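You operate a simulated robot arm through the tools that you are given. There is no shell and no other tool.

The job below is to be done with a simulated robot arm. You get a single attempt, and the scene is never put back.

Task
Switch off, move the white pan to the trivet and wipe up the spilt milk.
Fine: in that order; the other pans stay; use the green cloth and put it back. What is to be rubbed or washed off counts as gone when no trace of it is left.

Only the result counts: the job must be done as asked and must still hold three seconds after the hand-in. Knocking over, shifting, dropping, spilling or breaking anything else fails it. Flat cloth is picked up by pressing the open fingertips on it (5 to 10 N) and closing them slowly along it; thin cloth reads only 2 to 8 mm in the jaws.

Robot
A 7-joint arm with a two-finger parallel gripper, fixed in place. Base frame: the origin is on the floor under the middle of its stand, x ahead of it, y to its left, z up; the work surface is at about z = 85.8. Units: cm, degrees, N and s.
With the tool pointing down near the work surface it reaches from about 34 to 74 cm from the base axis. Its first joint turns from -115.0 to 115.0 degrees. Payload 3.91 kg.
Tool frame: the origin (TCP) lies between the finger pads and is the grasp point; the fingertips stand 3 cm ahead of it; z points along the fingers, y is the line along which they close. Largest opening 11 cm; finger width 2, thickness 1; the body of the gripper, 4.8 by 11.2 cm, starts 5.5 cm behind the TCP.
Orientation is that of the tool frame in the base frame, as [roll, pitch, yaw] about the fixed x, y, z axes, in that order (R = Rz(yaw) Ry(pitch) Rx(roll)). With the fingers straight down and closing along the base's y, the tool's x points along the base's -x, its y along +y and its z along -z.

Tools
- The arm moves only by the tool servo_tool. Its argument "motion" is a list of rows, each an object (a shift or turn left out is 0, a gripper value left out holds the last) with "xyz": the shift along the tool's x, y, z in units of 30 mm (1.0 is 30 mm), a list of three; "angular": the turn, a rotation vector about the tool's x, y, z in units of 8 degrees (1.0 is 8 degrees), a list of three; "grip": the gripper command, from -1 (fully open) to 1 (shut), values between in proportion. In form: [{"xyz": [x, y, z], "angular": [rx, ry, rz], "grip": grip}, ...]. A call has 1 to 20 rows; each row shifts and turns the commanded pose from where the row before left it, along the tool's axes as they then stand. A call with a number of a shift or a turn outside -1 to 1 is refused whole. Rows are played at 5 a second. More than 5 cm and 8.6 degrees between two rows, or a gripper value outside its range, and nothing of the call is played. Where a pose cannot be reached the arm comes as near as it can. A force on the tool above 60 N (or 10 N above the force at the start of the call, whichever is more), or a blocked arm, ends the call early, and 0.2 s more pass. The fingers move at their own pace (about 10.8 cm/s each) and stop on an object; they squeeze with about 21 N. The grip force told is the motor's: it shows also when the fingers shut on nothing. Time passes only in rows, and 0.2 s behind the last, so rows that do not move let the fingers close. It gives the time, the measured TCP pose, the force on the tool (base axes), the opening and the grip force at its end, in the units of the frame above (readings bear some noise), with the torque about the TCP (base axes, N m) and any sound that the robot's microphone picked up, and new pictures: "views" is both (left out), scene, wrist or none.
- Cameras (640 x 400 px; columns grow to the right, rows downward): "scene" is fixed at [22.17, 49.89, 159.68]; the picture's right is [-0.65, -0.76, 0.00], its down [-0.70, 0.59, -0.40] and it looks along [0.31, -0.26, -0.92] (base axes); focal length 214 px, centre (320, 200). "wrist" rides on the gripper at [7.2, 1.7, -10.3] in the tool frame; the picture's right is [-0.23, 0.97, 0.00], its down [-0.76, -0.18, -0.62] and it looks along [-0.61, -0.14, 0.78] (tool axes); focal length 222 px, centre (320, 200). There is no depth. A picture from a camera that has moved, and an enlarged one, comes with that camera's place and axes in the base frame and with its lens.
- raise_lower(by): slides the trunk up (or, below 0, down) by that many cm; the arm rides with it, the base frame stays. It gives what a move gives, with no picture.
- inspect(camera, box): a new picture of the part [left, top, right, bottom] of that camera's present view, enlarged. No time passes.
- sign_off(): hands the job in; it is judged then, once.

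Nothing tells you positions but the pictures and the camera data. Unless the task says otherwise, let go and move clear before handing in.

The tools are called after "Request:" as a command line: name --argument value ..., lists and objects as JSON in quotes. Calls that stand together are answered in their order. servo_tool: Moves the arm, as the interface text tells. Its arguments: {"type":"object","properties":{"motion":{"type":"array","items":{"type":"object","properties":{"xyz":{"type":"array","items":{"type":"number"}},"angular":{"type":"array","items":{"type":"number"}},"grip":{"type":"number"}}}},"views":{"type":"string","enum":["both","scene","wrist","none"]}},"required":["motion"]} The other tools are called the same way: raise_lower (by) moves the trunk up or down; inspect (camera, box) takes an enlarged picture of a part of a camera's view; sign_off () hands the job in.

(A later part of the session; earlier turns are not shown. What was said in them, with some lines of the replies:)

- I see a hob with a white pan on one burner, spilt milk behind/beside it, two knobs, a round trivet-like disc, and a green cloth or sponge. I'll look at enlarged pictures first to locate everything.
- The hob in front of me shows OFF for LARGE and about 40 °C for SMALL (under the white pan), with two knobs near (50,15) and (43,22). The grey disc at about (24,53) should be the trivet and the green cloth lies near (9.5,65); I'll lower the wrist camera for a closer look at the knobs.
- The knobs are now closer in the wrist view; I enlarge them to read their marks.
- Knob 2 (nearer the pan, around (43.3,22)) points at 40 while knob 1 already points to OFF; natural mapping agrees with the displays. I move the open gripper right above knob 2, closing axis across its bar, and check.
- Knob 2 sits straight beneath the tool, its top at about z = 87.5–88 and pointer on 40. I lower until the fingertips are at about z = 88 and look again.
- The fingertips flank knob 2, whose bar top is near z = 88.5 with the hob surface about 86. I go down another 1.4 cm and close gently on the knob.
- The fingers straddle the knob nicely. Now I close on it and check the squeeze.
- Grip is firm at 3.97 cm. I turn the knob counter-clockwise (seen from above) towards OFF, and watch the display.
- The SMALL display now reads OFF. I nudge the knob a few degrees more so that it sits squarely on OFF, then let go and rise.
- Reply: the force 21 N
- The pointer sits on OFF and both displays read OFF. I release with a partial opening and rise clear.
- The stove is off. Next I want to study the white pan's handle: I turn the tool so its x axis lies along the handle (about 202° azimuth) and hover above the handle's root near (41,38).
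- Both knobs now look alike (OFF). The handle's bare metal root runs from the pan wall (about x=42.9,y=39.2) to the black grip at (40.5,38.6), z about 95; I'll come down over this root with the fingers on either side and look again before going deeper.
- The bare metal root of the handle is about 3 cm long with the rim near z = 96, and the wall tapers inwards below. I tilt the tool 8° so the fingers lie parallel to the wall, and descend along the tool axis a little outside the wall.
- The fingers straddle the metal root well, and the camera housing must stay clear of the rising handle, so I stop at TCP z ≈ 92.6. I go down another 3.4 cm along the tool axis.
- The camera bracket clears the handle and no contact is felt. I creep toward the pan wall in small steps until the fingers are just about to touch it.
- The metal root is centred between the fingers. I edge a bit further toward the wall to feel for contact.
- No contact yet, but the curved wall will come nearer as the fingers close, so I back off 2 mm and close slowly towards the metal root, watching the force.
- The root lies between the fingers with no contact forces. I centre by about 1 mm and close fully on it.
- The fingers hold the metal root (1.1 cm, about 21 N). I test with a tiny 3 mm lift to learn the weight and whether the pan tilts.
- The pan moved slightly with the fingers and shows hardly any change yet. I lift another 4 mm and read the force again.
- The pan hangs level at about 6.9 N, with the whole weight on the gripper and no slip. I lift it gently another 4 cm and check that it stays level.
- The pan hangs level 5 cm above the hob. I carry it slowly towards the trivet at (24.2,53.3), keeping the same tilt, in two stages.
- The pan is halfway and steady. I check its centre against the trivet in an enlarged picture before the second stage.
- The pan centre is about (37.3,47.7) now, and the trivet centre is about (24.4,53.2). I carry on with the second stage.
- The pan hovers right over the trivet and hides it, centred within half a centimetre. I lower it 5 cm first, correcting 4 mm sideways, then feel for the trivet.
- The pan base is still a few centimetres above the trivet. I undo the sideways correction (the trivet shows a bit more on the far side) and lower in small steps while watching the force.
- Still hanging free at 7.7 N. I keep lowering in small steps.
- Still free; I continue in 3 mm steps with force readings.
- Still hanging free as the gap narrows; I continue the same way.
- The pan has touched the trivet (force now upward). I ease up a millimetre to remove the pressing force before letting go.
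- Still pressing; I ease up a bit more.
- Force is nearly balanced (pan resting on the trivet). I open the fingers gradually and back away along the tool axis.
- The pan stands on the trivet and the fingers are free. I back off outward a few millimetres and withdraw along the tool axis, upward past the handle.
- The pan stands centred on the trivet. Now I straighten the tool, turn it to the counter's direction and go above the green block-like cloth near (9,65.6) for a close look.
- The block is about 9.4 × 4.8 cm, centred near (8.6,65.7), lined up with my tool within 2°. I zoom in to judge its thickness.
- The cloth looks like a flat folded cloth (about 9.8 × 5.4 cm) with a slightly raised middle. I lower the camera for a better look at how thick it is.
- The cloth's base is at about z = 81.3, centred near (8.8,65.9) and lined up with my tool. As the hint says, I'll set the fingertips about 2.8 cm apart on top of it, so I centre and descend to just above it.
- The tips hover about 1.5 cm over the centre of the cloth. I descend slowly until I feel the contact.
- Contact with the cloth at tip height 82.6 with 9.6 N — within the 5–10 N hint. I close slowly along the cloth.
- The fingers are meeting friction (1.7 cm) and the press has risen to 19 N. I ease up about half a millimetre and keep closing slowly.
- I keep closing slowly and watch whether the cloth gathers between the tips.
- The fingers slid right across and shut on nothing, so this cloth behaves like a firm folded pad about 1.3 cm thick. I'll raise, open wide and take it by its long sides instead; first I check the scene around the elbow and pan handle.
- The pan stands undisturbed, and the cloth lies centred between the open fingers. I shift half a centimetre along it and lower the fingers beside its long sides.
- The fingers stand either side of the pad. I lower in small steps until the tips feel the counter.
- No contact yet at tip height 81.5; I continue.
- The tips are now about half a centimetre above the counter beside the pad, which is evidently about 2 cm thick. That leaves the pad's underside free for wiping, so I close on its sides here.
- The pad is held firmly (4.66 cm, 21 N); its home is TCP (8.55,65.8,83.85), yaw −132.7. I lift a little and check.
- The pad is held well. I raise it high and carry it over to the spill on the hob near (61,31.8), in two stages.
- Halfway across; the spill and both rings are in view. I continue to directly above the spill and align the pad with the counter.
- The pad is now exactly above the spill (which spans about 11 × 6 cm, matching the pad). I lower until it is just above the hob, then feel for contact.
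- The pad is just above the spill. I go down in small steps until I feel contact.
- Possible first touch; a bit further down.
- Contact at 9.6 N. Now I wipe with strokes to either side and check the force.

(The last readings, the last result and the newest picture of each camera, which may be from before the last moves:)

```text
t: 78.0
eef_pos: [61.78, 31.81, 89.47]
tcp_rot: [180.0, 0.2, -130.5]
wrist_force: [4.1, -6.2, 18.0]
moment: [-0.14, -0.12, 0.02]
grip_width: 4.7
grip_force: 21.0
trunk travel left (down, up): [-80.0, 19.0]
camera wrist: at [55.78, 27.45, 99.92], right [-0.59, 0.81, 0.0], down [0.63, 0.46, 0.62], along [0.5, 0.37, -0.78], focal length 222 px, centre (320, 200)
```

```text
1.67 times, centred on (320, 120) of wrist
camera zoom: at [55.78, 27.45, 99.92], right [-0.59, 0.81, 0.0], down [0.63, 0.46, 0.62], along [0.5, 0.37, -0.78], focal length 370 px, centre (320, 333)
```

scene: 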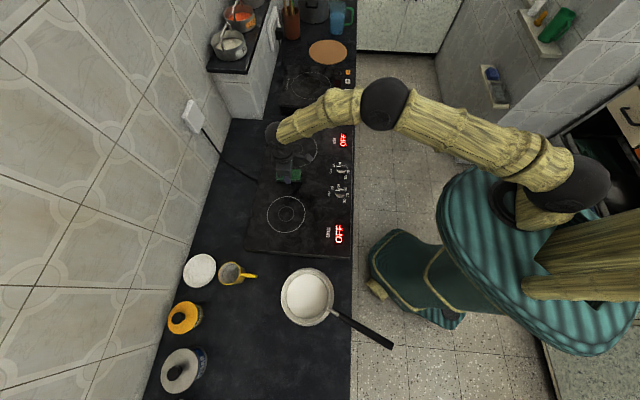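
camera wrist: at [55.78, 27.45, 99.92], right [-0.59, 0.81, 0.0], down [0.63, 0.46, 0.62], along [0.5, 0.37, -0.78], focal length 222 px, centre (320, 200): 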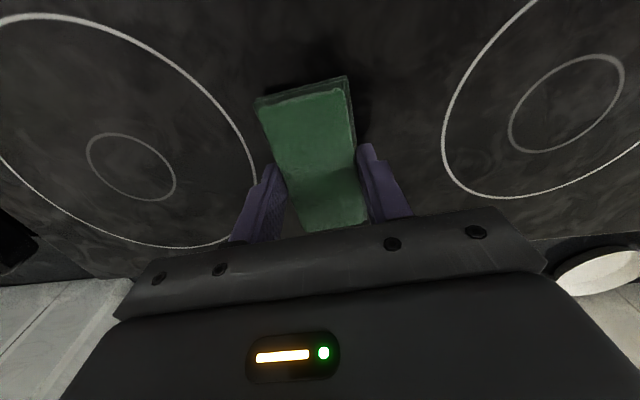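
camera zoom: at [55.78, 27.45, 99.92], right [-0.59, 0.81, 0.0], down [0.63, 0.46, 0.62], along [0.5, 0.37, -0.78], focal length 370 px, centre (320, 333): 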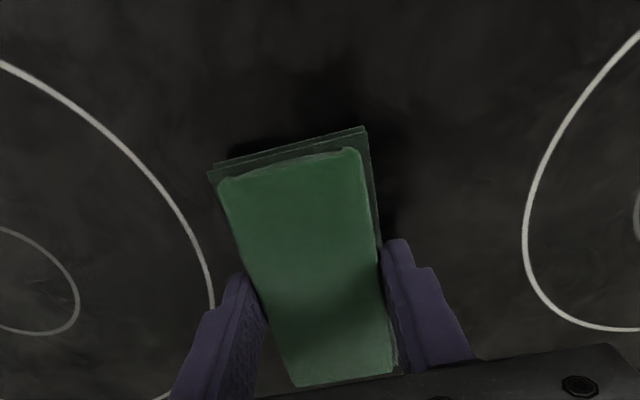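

Almost everything is gone already. I ease the press slightly and wipe wider, further back and nearer to the front, to leave no trace.

Request:
servo_tool --motion '[{"xyz": [0, 0, -0.02], "grip": 1}, {"xyz": [-0.5, 0, 0]}, {"xyz": [0, 0.5, 0]}, {"xyz": [0, 0.5, 0]}, {"xyz": [0, -0.5, 0]}, {"xyz": [0, -0.5, 0]}, {"xyz": [0, -0.5, 0]}, {"xyz": [0, -0.5, 0]}, {"xyz": [0, 0.5, 0]}, {"xyz": [0, 0.5, 0]}, {"xyz": [0, 0, 0]}]' --views "none"

Request:
servo_tool --motion '[{"xyz": [0.5, 0, 0], "grip": 1}, {"xyz": [0.6, 0, 0]}, {"xyz": [0, 0.5, 0]}, {"xyz": [0, 0.5, 0]}, {"xyz": [0, -0.5, 0]}, {"xyz": [0, -0.5, 0]}, {"xyz": [0, -0.5, 0]}, {"xyz": [0, -0.5, 0]}, {"xyz": [0, 0.5, 0]}, {"xyz": [0, 0.5, 0]}, {"xyz": [-0.6, 0, 0]}, {"xyz": [0, 0, 0]}]' --views "none"

```text
t: 80.4
eef_pos: [62.56, 33.2, 89.6]
tcp_rot: [-180.0, -0.1, -130.5]
wrist_force: [-0.3, -1.7, 3.5]
moment: [0.02, -0.11, -0.05]
grip_width: 4.69
grip_force: 21.9
trunk travel left (down, up): [-80.0, 19.0]
```

```text
t: 83.0
eef_pos: [61.64, 31.92, 89.65]
tcp_rot: [-180.0, -0.1, -130.5]
wrist_force: [-0.7, -1.3, 7.3]
moment: [-0.07, -0.03, -0.04]
grip_width: 4.66
grip_force: 21.1
trunk travel left (down, up): [-80.0, 19.0]
```

Strokes done with light pressure. I lift the pad well clear and look at the hob.

Request:
servo_tool --motion '[{"xyz": [0, 0, -0.5], "grip": 1}, {"xyz": [0, 0, -1]}, {"xyz": [0, 0, -1]}, {"xyz": [0, 0, -1]}, {"xyz": [0, 0.9, -1]}, {"xyz": [0, 0.9, -1]}, {"xyz": [0, 0.9, -0.7]}, {"xyz": [0, 0, 0]}]' --views "both"

Request:
inspect --camera "scene" --box '[240, 110, 380, 250]'

Request:
inspect --camera "wrist" --box '[120, 0, 440, 220]'

```text
t: 84.8
eef_pos: [55.27, 37.0, 108.18]
tcp_rot: [179.9, -0.2, -130.5]
wrist_force: [0.7, 0.0, -0.8]
moment: [-0.01, 0.02, 0.02]
grip_width: 4.71
grip_force: 20.9
trunk travel left (down, up): [-80.0, 19.0]
camera wrist: at [49.19, 32.62, 118.45], right [-0.59, 0.81, 0.0], down [0.63, 0.46, 0.62], along [0.5, 0.37, -0.78], focal length 222 px, centre (320, 200)
```

scene: 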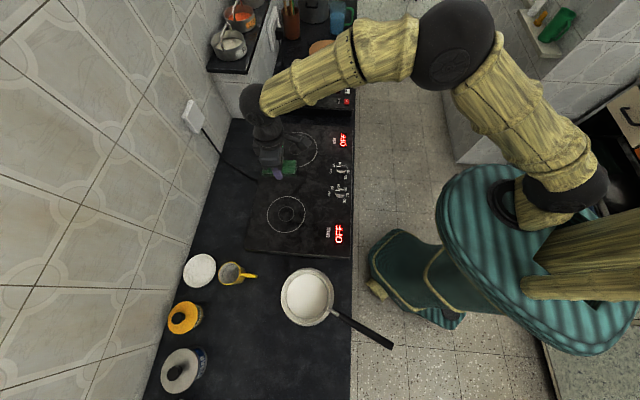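
wrist: 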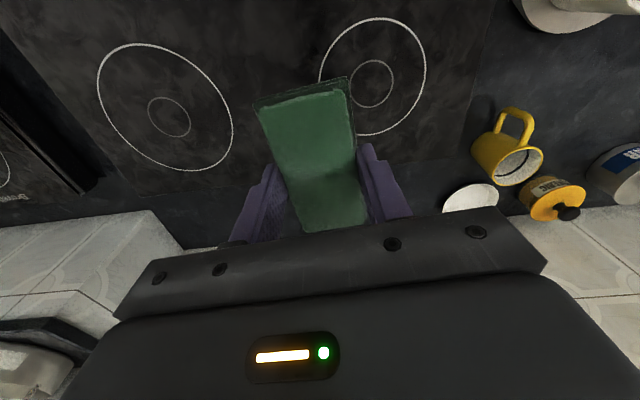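

```text
2.86 times, centred on (310, 180) of scene
camera zoom: at [22.17, 49.89, 159.68], right [-0.65, -0.76, 0.0], down [-0.7, 0.59, -0.4], along [0.31, -0.26, -0.92], focal length 613 px, centre (349, 257)
```

zoom: 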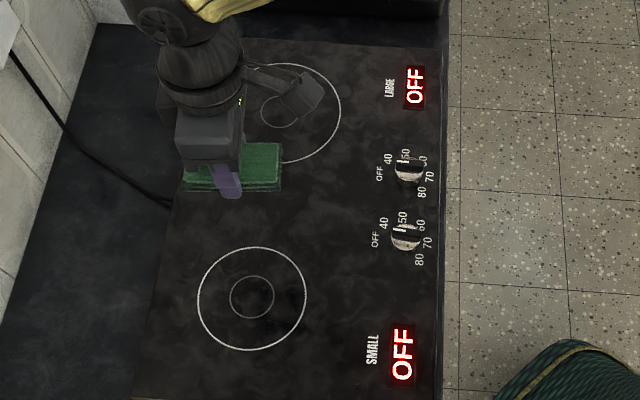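

```text
1.82 times, centred on (280, 110) of wrist
camera zoom: at [49.19, 32.62, 118.45], right [-0.59, 0.81, 0.0], down [0.63, 0.46, 0.62], along [0.5, 0.37, -0.78], focal length 404 px, centre (393, 364)
```

zoom: 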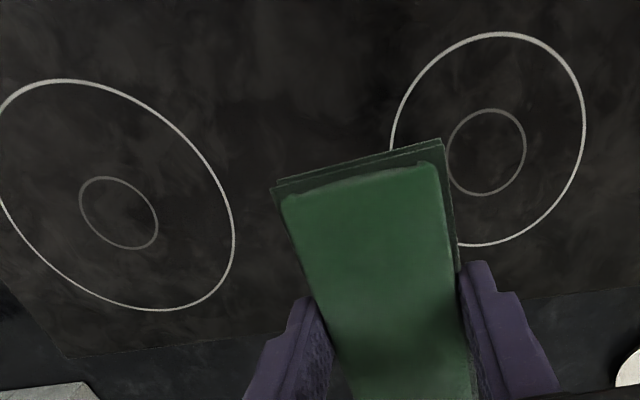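

The hob looks clean, though the arm hides part of the spot. I move the pad aside towards its home and look at the whole hob.

Request:
servo_tool --motion '[{"xyz": [0.15, 0.95, 0], "grip": 1}, {"xyz": [0.15, 0.95, 0]}, {"xyz": [0.15, 0.95, 0]}, {"xyz": [0.15, 0.95, 0]}, {"xyz": [0.15, 0.95, 0]}, {"xyz": [0.15, 0.95, 0]}, {"xyz": [0.15, 0.95, 0]}, {"xyz": [0.15, 0.95, 0]}, {"xyz": [0.15, 0.95, 0]}, {"xyz": [0, 0, 0]}]' --views "both"

Request:
inspect --camera "scene" --box '[250, 130, 340, 220]'

Request:
inspect --camera "wrist" --box '[0, 0, 320, 230]'

```text
t: 87.0
eef_pos: [33.48, 51.0, 108.32]
tcp_rot: [-179.9, 0.0, -130.5]
wrist_force: [0.6, -0.4, 0.0]
moment: [-0.01, -0.03, 0.01]
grip_width: 4.67
grip_force: 20.7
trunk travel left (down, up): [-80.0, 19.0]
camera wrist: at [27.35, 46.52, 118.55], right [-0.59, 0.8, 0.0], down [0.63, 0.46, 0.62], along [0.5, 0.37, -0.78], focal length 222 px, centre (320, 200)
```

scene: 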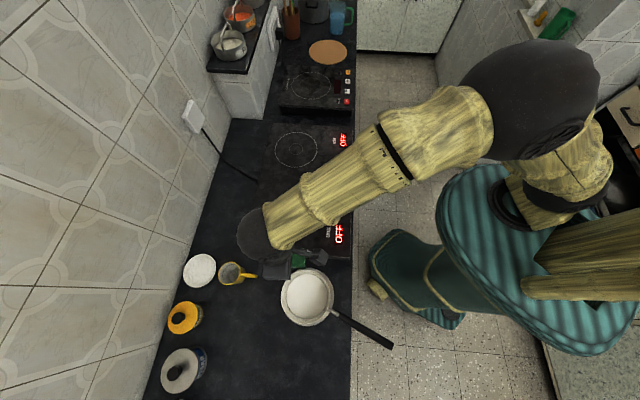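
wrist: 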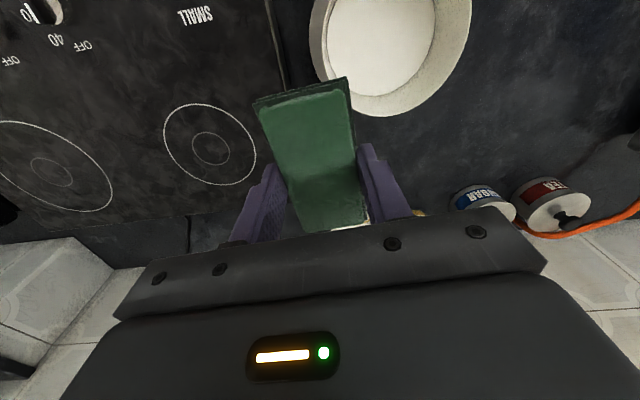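

```text
4.44 times, centred on (295, 175) of scene
camera zoom: at [22.17, 49.89, 159.68], right [-0.65, -0.76, 0.0], down [-0.7, 0.59, -0.4], along [0.31, -0.26, -0.92], focal length 953 px, centre (431, 311)
```

zoom: 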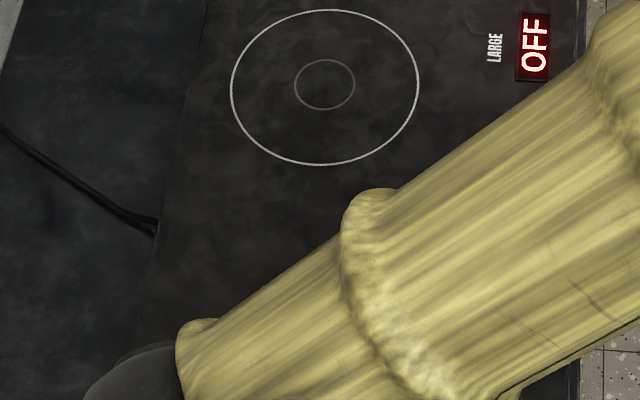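

```text
1.74 times, centred on (160, 115) of wrist
camera zoom: at [27.35, 46.52, 118.55], right [-0.59, 0.8, 0.0], down [0.63, 0.46, 0.62], along [0.5, 0.37, -0.78], focal length 386 px, centre (598, 348)
```

zoom: 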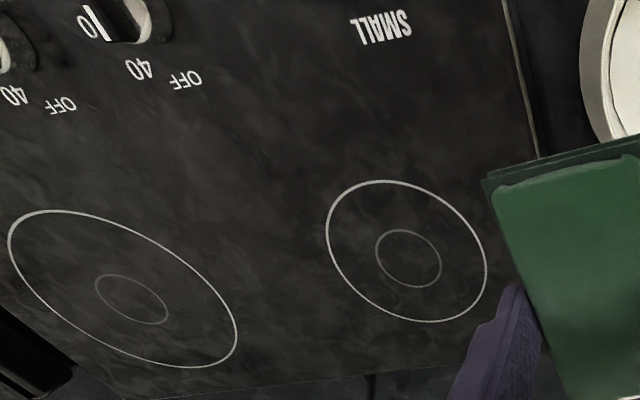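

The area between the rings looks clean from here. I carry on to above the cloth's home and check the hob again in the scene view before putting the cloth down.

Request:
servo_tool --motion '[{"xyz": [0.166, 0.952, 0], "grip": 1}, {"xyz": [0.166, 0.952, 0]}, {"xyz": [0.166, 0.952, 0]}, {"xyz": [0.166, 0.952, 0]}, {"xyz": [0.166, 0.952, 0]}, {"xyz": [0.166, 0.952, 0]}, {"xyz": [0.166, 0.952, 0]}, {"xyz": [0.166, 0.952, 0]}, {"xyz": [0.166, 0.952, 0]}, {"xyz": [0.166, 0.952, 0]}, {"angular": [0, 0, 0.27]}, {"xyz": [0, 0, 0]}]' --views "both"

Request:
inspect --camera "scene" --box '[240, 120, 360, 260]'

Request:
inspect --camera "scene" --box '[265, 155, 325, 205]'

```text
t: 89.6
eef_pos: [8.47, 65.67, 108.09]
tcp_rot: [180.0, -0.1, -132.6]
wrist_force: [0.9, -0.2, -0.5]
moment: [-0.02, 0.02, -0.02]
grip_width: 4.72
grip_force: 21.2
trunk travel left (down, up): [-80.0, 19.0]
camera wrist: at [2.16, 61.47, 118.4], right [-0.56, 0.83, 0.0], down [0.65, 0.44, 0.62], along [0.52, 0.35, -0.78], focal length 222 px, centre (320, 200)
```

scene: 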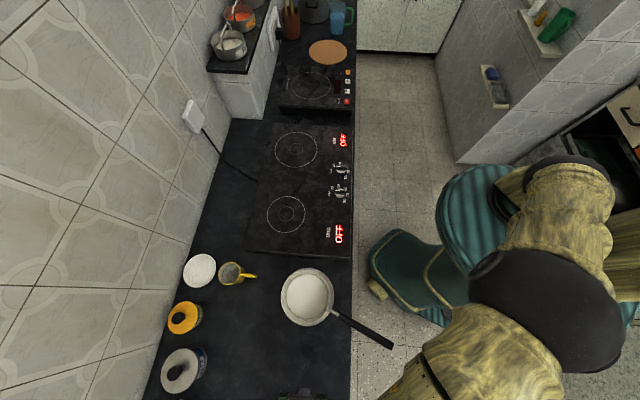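
wrist: 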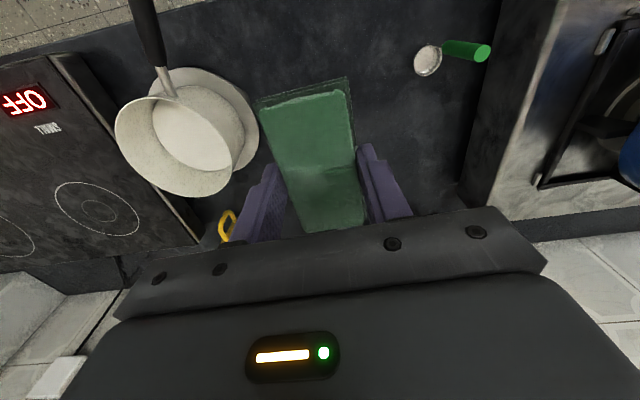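

```text
2.86 times, centred on (300, 190) of scene
camera zoom: at [22.17, 49.89, 159.68], right [-0.65, -0.76, 0.0], down [-0.7, 0.59, -0.4], along [0.31, -0.26, -0.92], focal length 613 px, centre (377, 229)
```

zoom: 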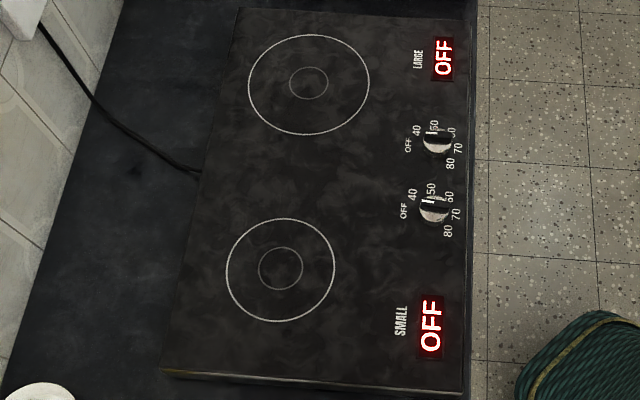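

```text
8.00 times, centred on (295, 180) of scene
camera zoom: at [22.17, 49.89, 159.68], right [-0.65, -0.76, 0.0], down [-0.7, 0.59, -0.4], along [0.31, -0.26, -0.92], focal length 1716 px, centre (520, 360)
```

zoom: 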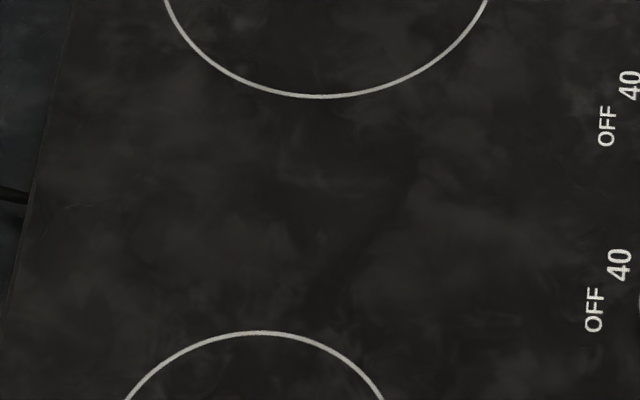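

The hob looks clean in the scene picture, but I want to be sure no faint trace is left, so I enlarge the spot further.

Request:
inspect --camera "scene" --box '[274, 168, 310, 192]'

Request:
inspect --camera "scene" --box '[255, 170, 279, 190]'

Request:
inspect --camera "scene" --box '[262, 195, 312, 240]'

```text
16.00 times, centred on (292, 180) of scene
camera zoom: at [22.17, 49.89, 159.68], right [-0.65, -0.76, 0.0], down [-0.7, 0.59, -0.4], along [0.31, -0.26, -0.92], focal length 3432 px, centre (768, 520)
```

zoom: 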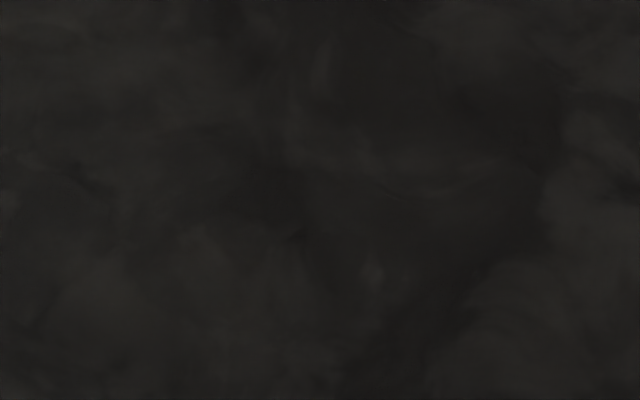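

```text
16.00 times, centred on (267, 180) of scene
camera zoom: at [22.17, 49.89, 159.68], right [-0.65, -0.76, 0.0], down [-0.7, 0.59, -0.4], along [0.31, -0.26, -0.92], focal length 3432 px, centre (1168, 520)
```

zoom: 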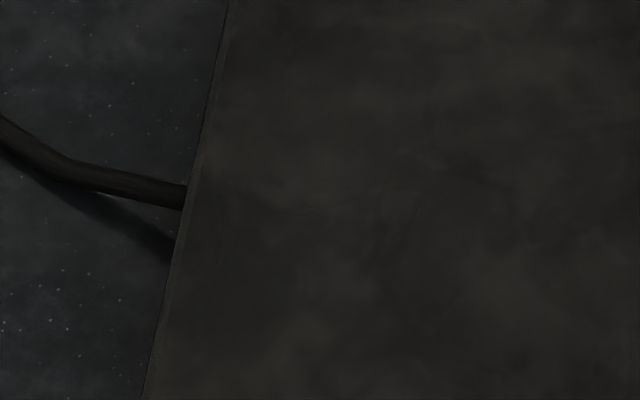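

```text
8.89 times, centred on (287, 218) of scene
camera zoom: at [22.17, 49.89, 159.68], right [-0.65, -0.76, 0.0], down [-0.7, 0.59, -0.4], along [0.31, -0.26, -0.92], focal length 1906 px, centre (613, 44)
```

zoom: 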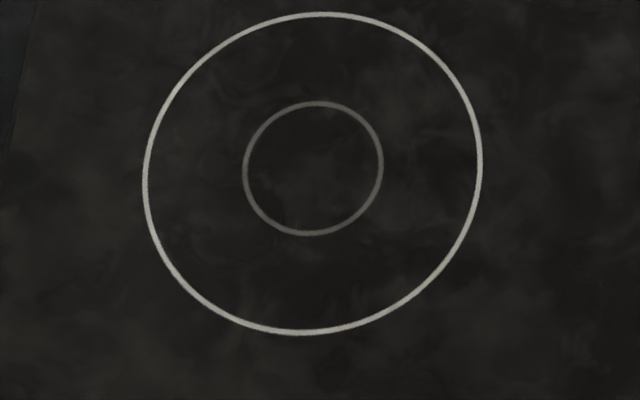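

No trace of milk is left. Now I put the cloth back: lowering straight down above its original place.

Request:
servo_tool --motion '[{"xyz": [-0.04, 0, 0.9], "grip": 1}, {"xyz": [0, 0, 1]}, {"xyz": [0, 0, 1]}, {"xyz": [0, 0, 1]}, {"xyz": [0, 0, 1]}, {"xyz": [0, 0, 1]}, {"xyz": [0, 0, 0.8]}, {"xyz": [0, 0, 0.5]}, {"xyz": [0, 0, 0.3]}, {"xyz": [0, 0, 0]}]' --views "both"

Request:
inspect --camera "wrist" --box '[200, 40, 440, 240]'

```text
t: 91.8
eef_pos: [8.42, 65.81, 85.6]
tcp_rot: [180.0, -0.1, -132.6]
wrist_force: [0.0, -0.9, 0.1]
moment: [0.01, -0.03, -0.02]
grip_width: 4.7
grip_force: 21.4
trunk travel left (down, up): [-80.0, 19.0]
camera wrist: at [2.27, 61.53, 95.88], right [-0.56, 0.83, 0.0], down [0.65, 0.44, 0.62], along [0.52, 0.35, -0.78], focal length 222 px, centre (320, 200)
```

scene: 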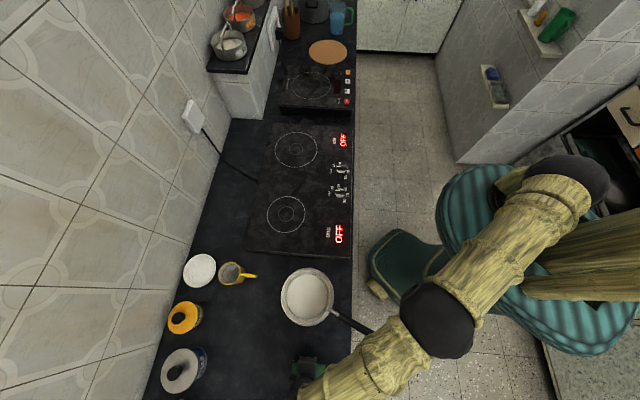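
wrist: 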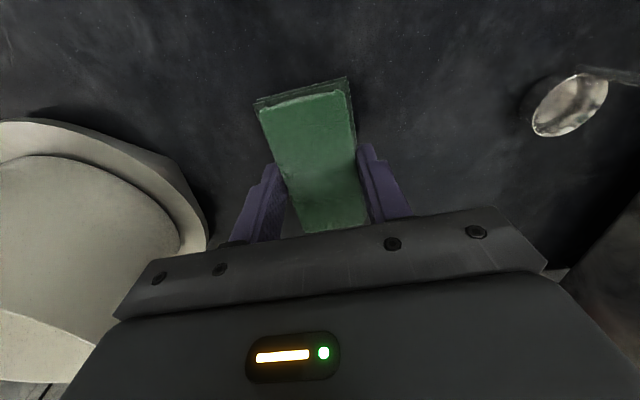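

```text
2.00 times, centred on (320, 140) of wrist
camera zoom: at [2.27, 61.53, 95.88], right [-0.56, 0.83, 0.0], down [0.65, 0.44, 0.62], along [0.52, 0.35, -0.78], focal length 444 px, centre (320, 320)
```

zoom: 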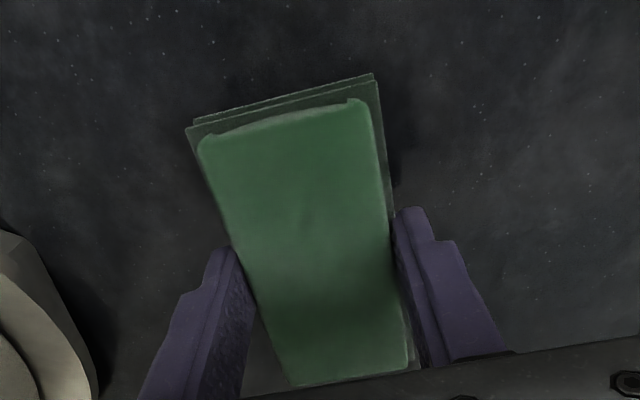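

Just above the counter now. I lower in small steps until the cloth rests on it.

Request:
servo_tool --motion '[{"xyz": [0, 0, 0.2], "grip": 1}, {"xyz": [0, 0, 0.15]}, {"xyz": [0, 0, 0.1]}, {"xyz": [0, 0, 0]}]' --views "none"

Request:
servo_tool --motion '[{"xyz": [0, 0, 0.05], "grip": 1}, {"xyz": [0, 0, 0.05]}, {"xyz": [0, 0, 0]}]' --views "none"

```text
t: 92.8
eef_pos: [8.52, 65.68, 84.08]
tcp_rot: [-180.0, 0.0, -132.6]
wrist_force: [0.6, -0.2, -0.2]
moment: [-0.01, 0.01, 0.03]
grip_width: 4.69
grip_force: 21.1
trunk travel left (down, up): [-80.0, 19.0]
```

```text
t: 93.6
eef_pos: [8.53, 65.72, 83.73]
tcp_rot: [179.9, 0.0, -132.5]
wrist_force: [-0.1, 0.0, 0.3]
moment: [0.0, -0.01, 0.0]
grip_width: 4.7
grip_force: 21.4
trunk travel left (down, up): [-80.0, 19.0]
```

Request:
servo_tool --motion '[{"xyz": [0, 0, 0.04], "grip": 1}, {"xyz": [0, 0, 0]}]' --views "none"

Request:
servo_tool --motion '[{"xyz": [0, 0, 0.03], "grip": 1}, {"xyz": [0, 0, 0]}]' --views "none"

```text
t: 94.2
eef_pos: [8.36, 65.71, 83.84]
tcp_rot: [179.9, 0.0, -132.6]
wrist_force: [0.6, -0.6, -0.4]
moment: [0.0, -0.01, -0.04]
grip_width: 4.69
grip_force: 21.1
trunk travel left (down, up): [-80.0, 19.0]
```

```text
t: 94.8
eef_pos: [8.36, 65.85, 83.89]
tcp_rot: [180.0, 0.0, -132.7]
wrist_force: [-0.1, 0.1, 3.1]
moment: [0.01, -0.06, 0.0]
grip_width: 4.7
grip_force: 20.7
trunk travel left (down, up): [-80.0, 19.0]
```

The cloth touches the counter at its original height and place. I open slowly and rise away.

Request:
servo_tool --motion '[{"grip": 0.1}, {"grip": 0}, {"grip": -0.1}, {"grip": -0.25}, {"grip": -0.4}, {"xyz": [0, 0, -0.3]}, {"xyz": [0, 0, -0.7]}, {"xyz": [0, 0, -1]}, {"xyz": [0, 0, -1]}, {"xyz": [0, 0, -1]}, {"xyz": [0, 0, -1]}, {"xyz": [0, 0, -1]}, {"xyz": [0, 0, -1]}, {"xyz": [0, 0, 0]}]' --views "both"

Request:
inspect --camera "wrist" --box '[200, 0, 440, 220]'

Request:
inspect --camera "scene" --box '[230, 240, 390, 400]'

```text
t: 97.8
eef_pos: [8.61, 65.83, 104.86]
tcp_rot: [-180.0, -0.1, -132.6]
wrist_force: [0.0, -0.5, 0.9]
moment: [-0.01, 0.01, 0.0]
grip_width: 7.72
grip_force: 0.0
trunk travel left (down, up): [-80.0, 19.0]
camera wrist: at [2.37, 61.68, 115.16], right [-0.56, 0.83, 0.0], down [0.65, 0.44, 0.62], along [0.52, 0.35, -0.78], focal length 222 px, centre (320, 200)
```

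scene: 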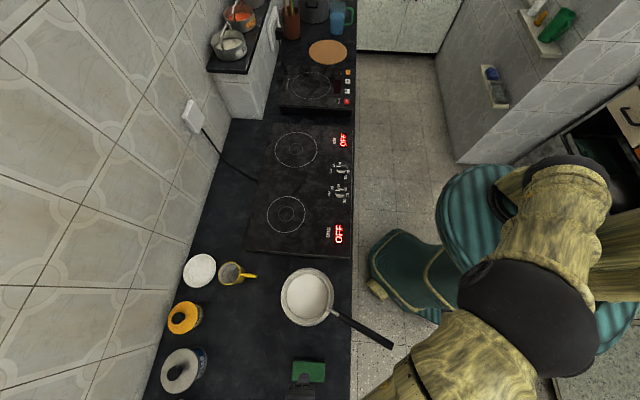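
wrist: 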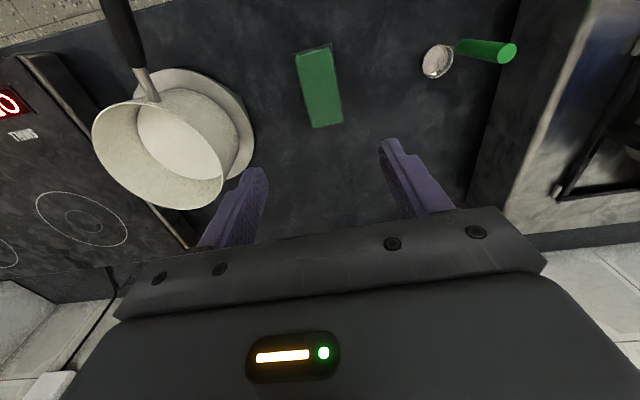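

```text
1.82 times, centred on (320, 110) of wrist
camera zoom: at [2.37, 61.68, 115.16], right [-0.56, 0.83, 0.0], down [0.65, 0.44, 0.62], along [0.52, 0.35, -0.78], focal length 404 px, centre (320, 364)
```

zoom: 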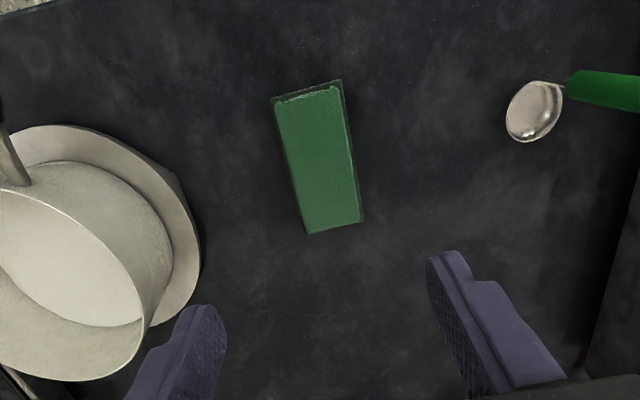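

```text
2.50 times, centred on (310, 320) of scene
camera zoom: at [22.17, 49.89, 159.68], right [-0.65, -0.76, 0.0], down [-0.7, 0.59, -0.4], along [0.31, -0.26, -0.92], focal length 536 px, centre (345, -100)
```

zoom: 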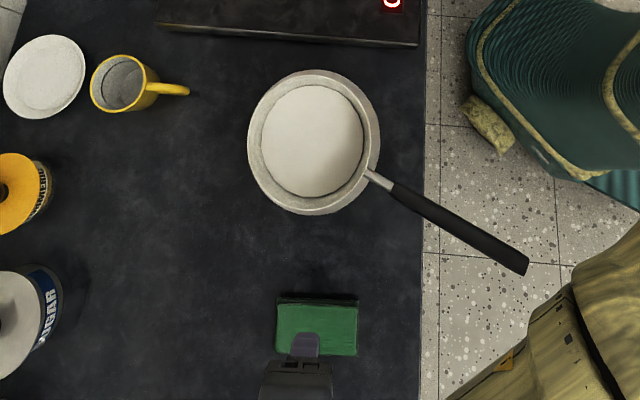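

The cloth lies back in its original place, the white pan stands on the trivet, both displays read OFF, and no milk is visible on the hob. I rise a little more to stand clear, take one last look, and then hand in.

Request:
servo_tool --motion '[{"xyz": [0, 0, -1]}, {"xyz": [0.3, 0, -1]}, {"xyz": [0, 0, 0]}, {"xyz": [0, 0, 0]}]' --views "scene"

Request:
inspect --camera "scene" --box '[230, 110, 380, 260]'

```text
t: 98.8
eef_pos: [7.89, 65.09, 111.1]
tcp_rot: [180.0, 0.0, -132.7]
wrist_force: [0.1, 0.3, 0.0]
moment: [0.04, -0.01, 0.01]
grip_width: 7.69
grip_force: 0.0
trunk travel left (down, up): [-80.0, 19.0]
```

scene: 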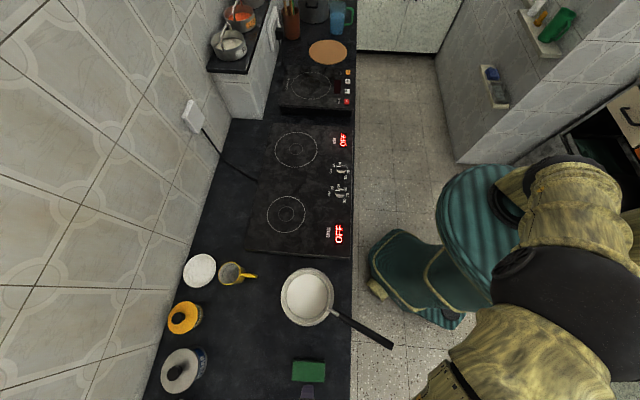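

```text
2.67 times, centred on (305, 185) of scene
camera zoom: at [22.17, 49.89, 159.68], right [-0.65, -0.76, 0.0], down [-0.7, 0.59, -0.4], along [0.31, -0.26, -0.92], focal length 572 px, centre (360, 240)
```

zoom: 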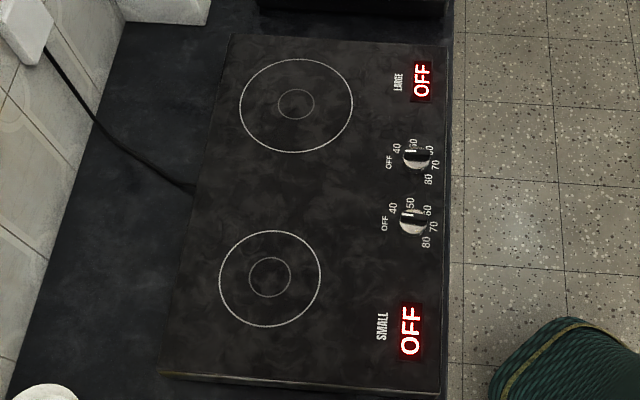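

Everything is in order: the hob is off and clean, the pan is on the trivet, the cloth is back, and the arm is clear. I hand the job in.

Request:
sign_off

```text
The job is handed in.
```

The job is done and handed in. No result of the judging came back, so what follows is what I saw in the last pictures.

- **Hob:** I turned the pan's knob (SMALL) from 40 to OFF. Both displays read OFF.
- **White pan:** it stands about centred on the grey round trivet. The milk stayed level all the way and none spilled. Its handle sticks out a few centimetres past the front edge of the counter.
- **Spilt milk:** I wiped it with the green cloth. I saw no trace in the enlarged pictures.
- **Green cloth:** it is back where I picked it up, and the arm is clear of it. The cloth turned out to be a firm folded pad: pressing and closing along it did not catch it, so I gripped it by its long sides.
- **Other pans:** I did not touch them.
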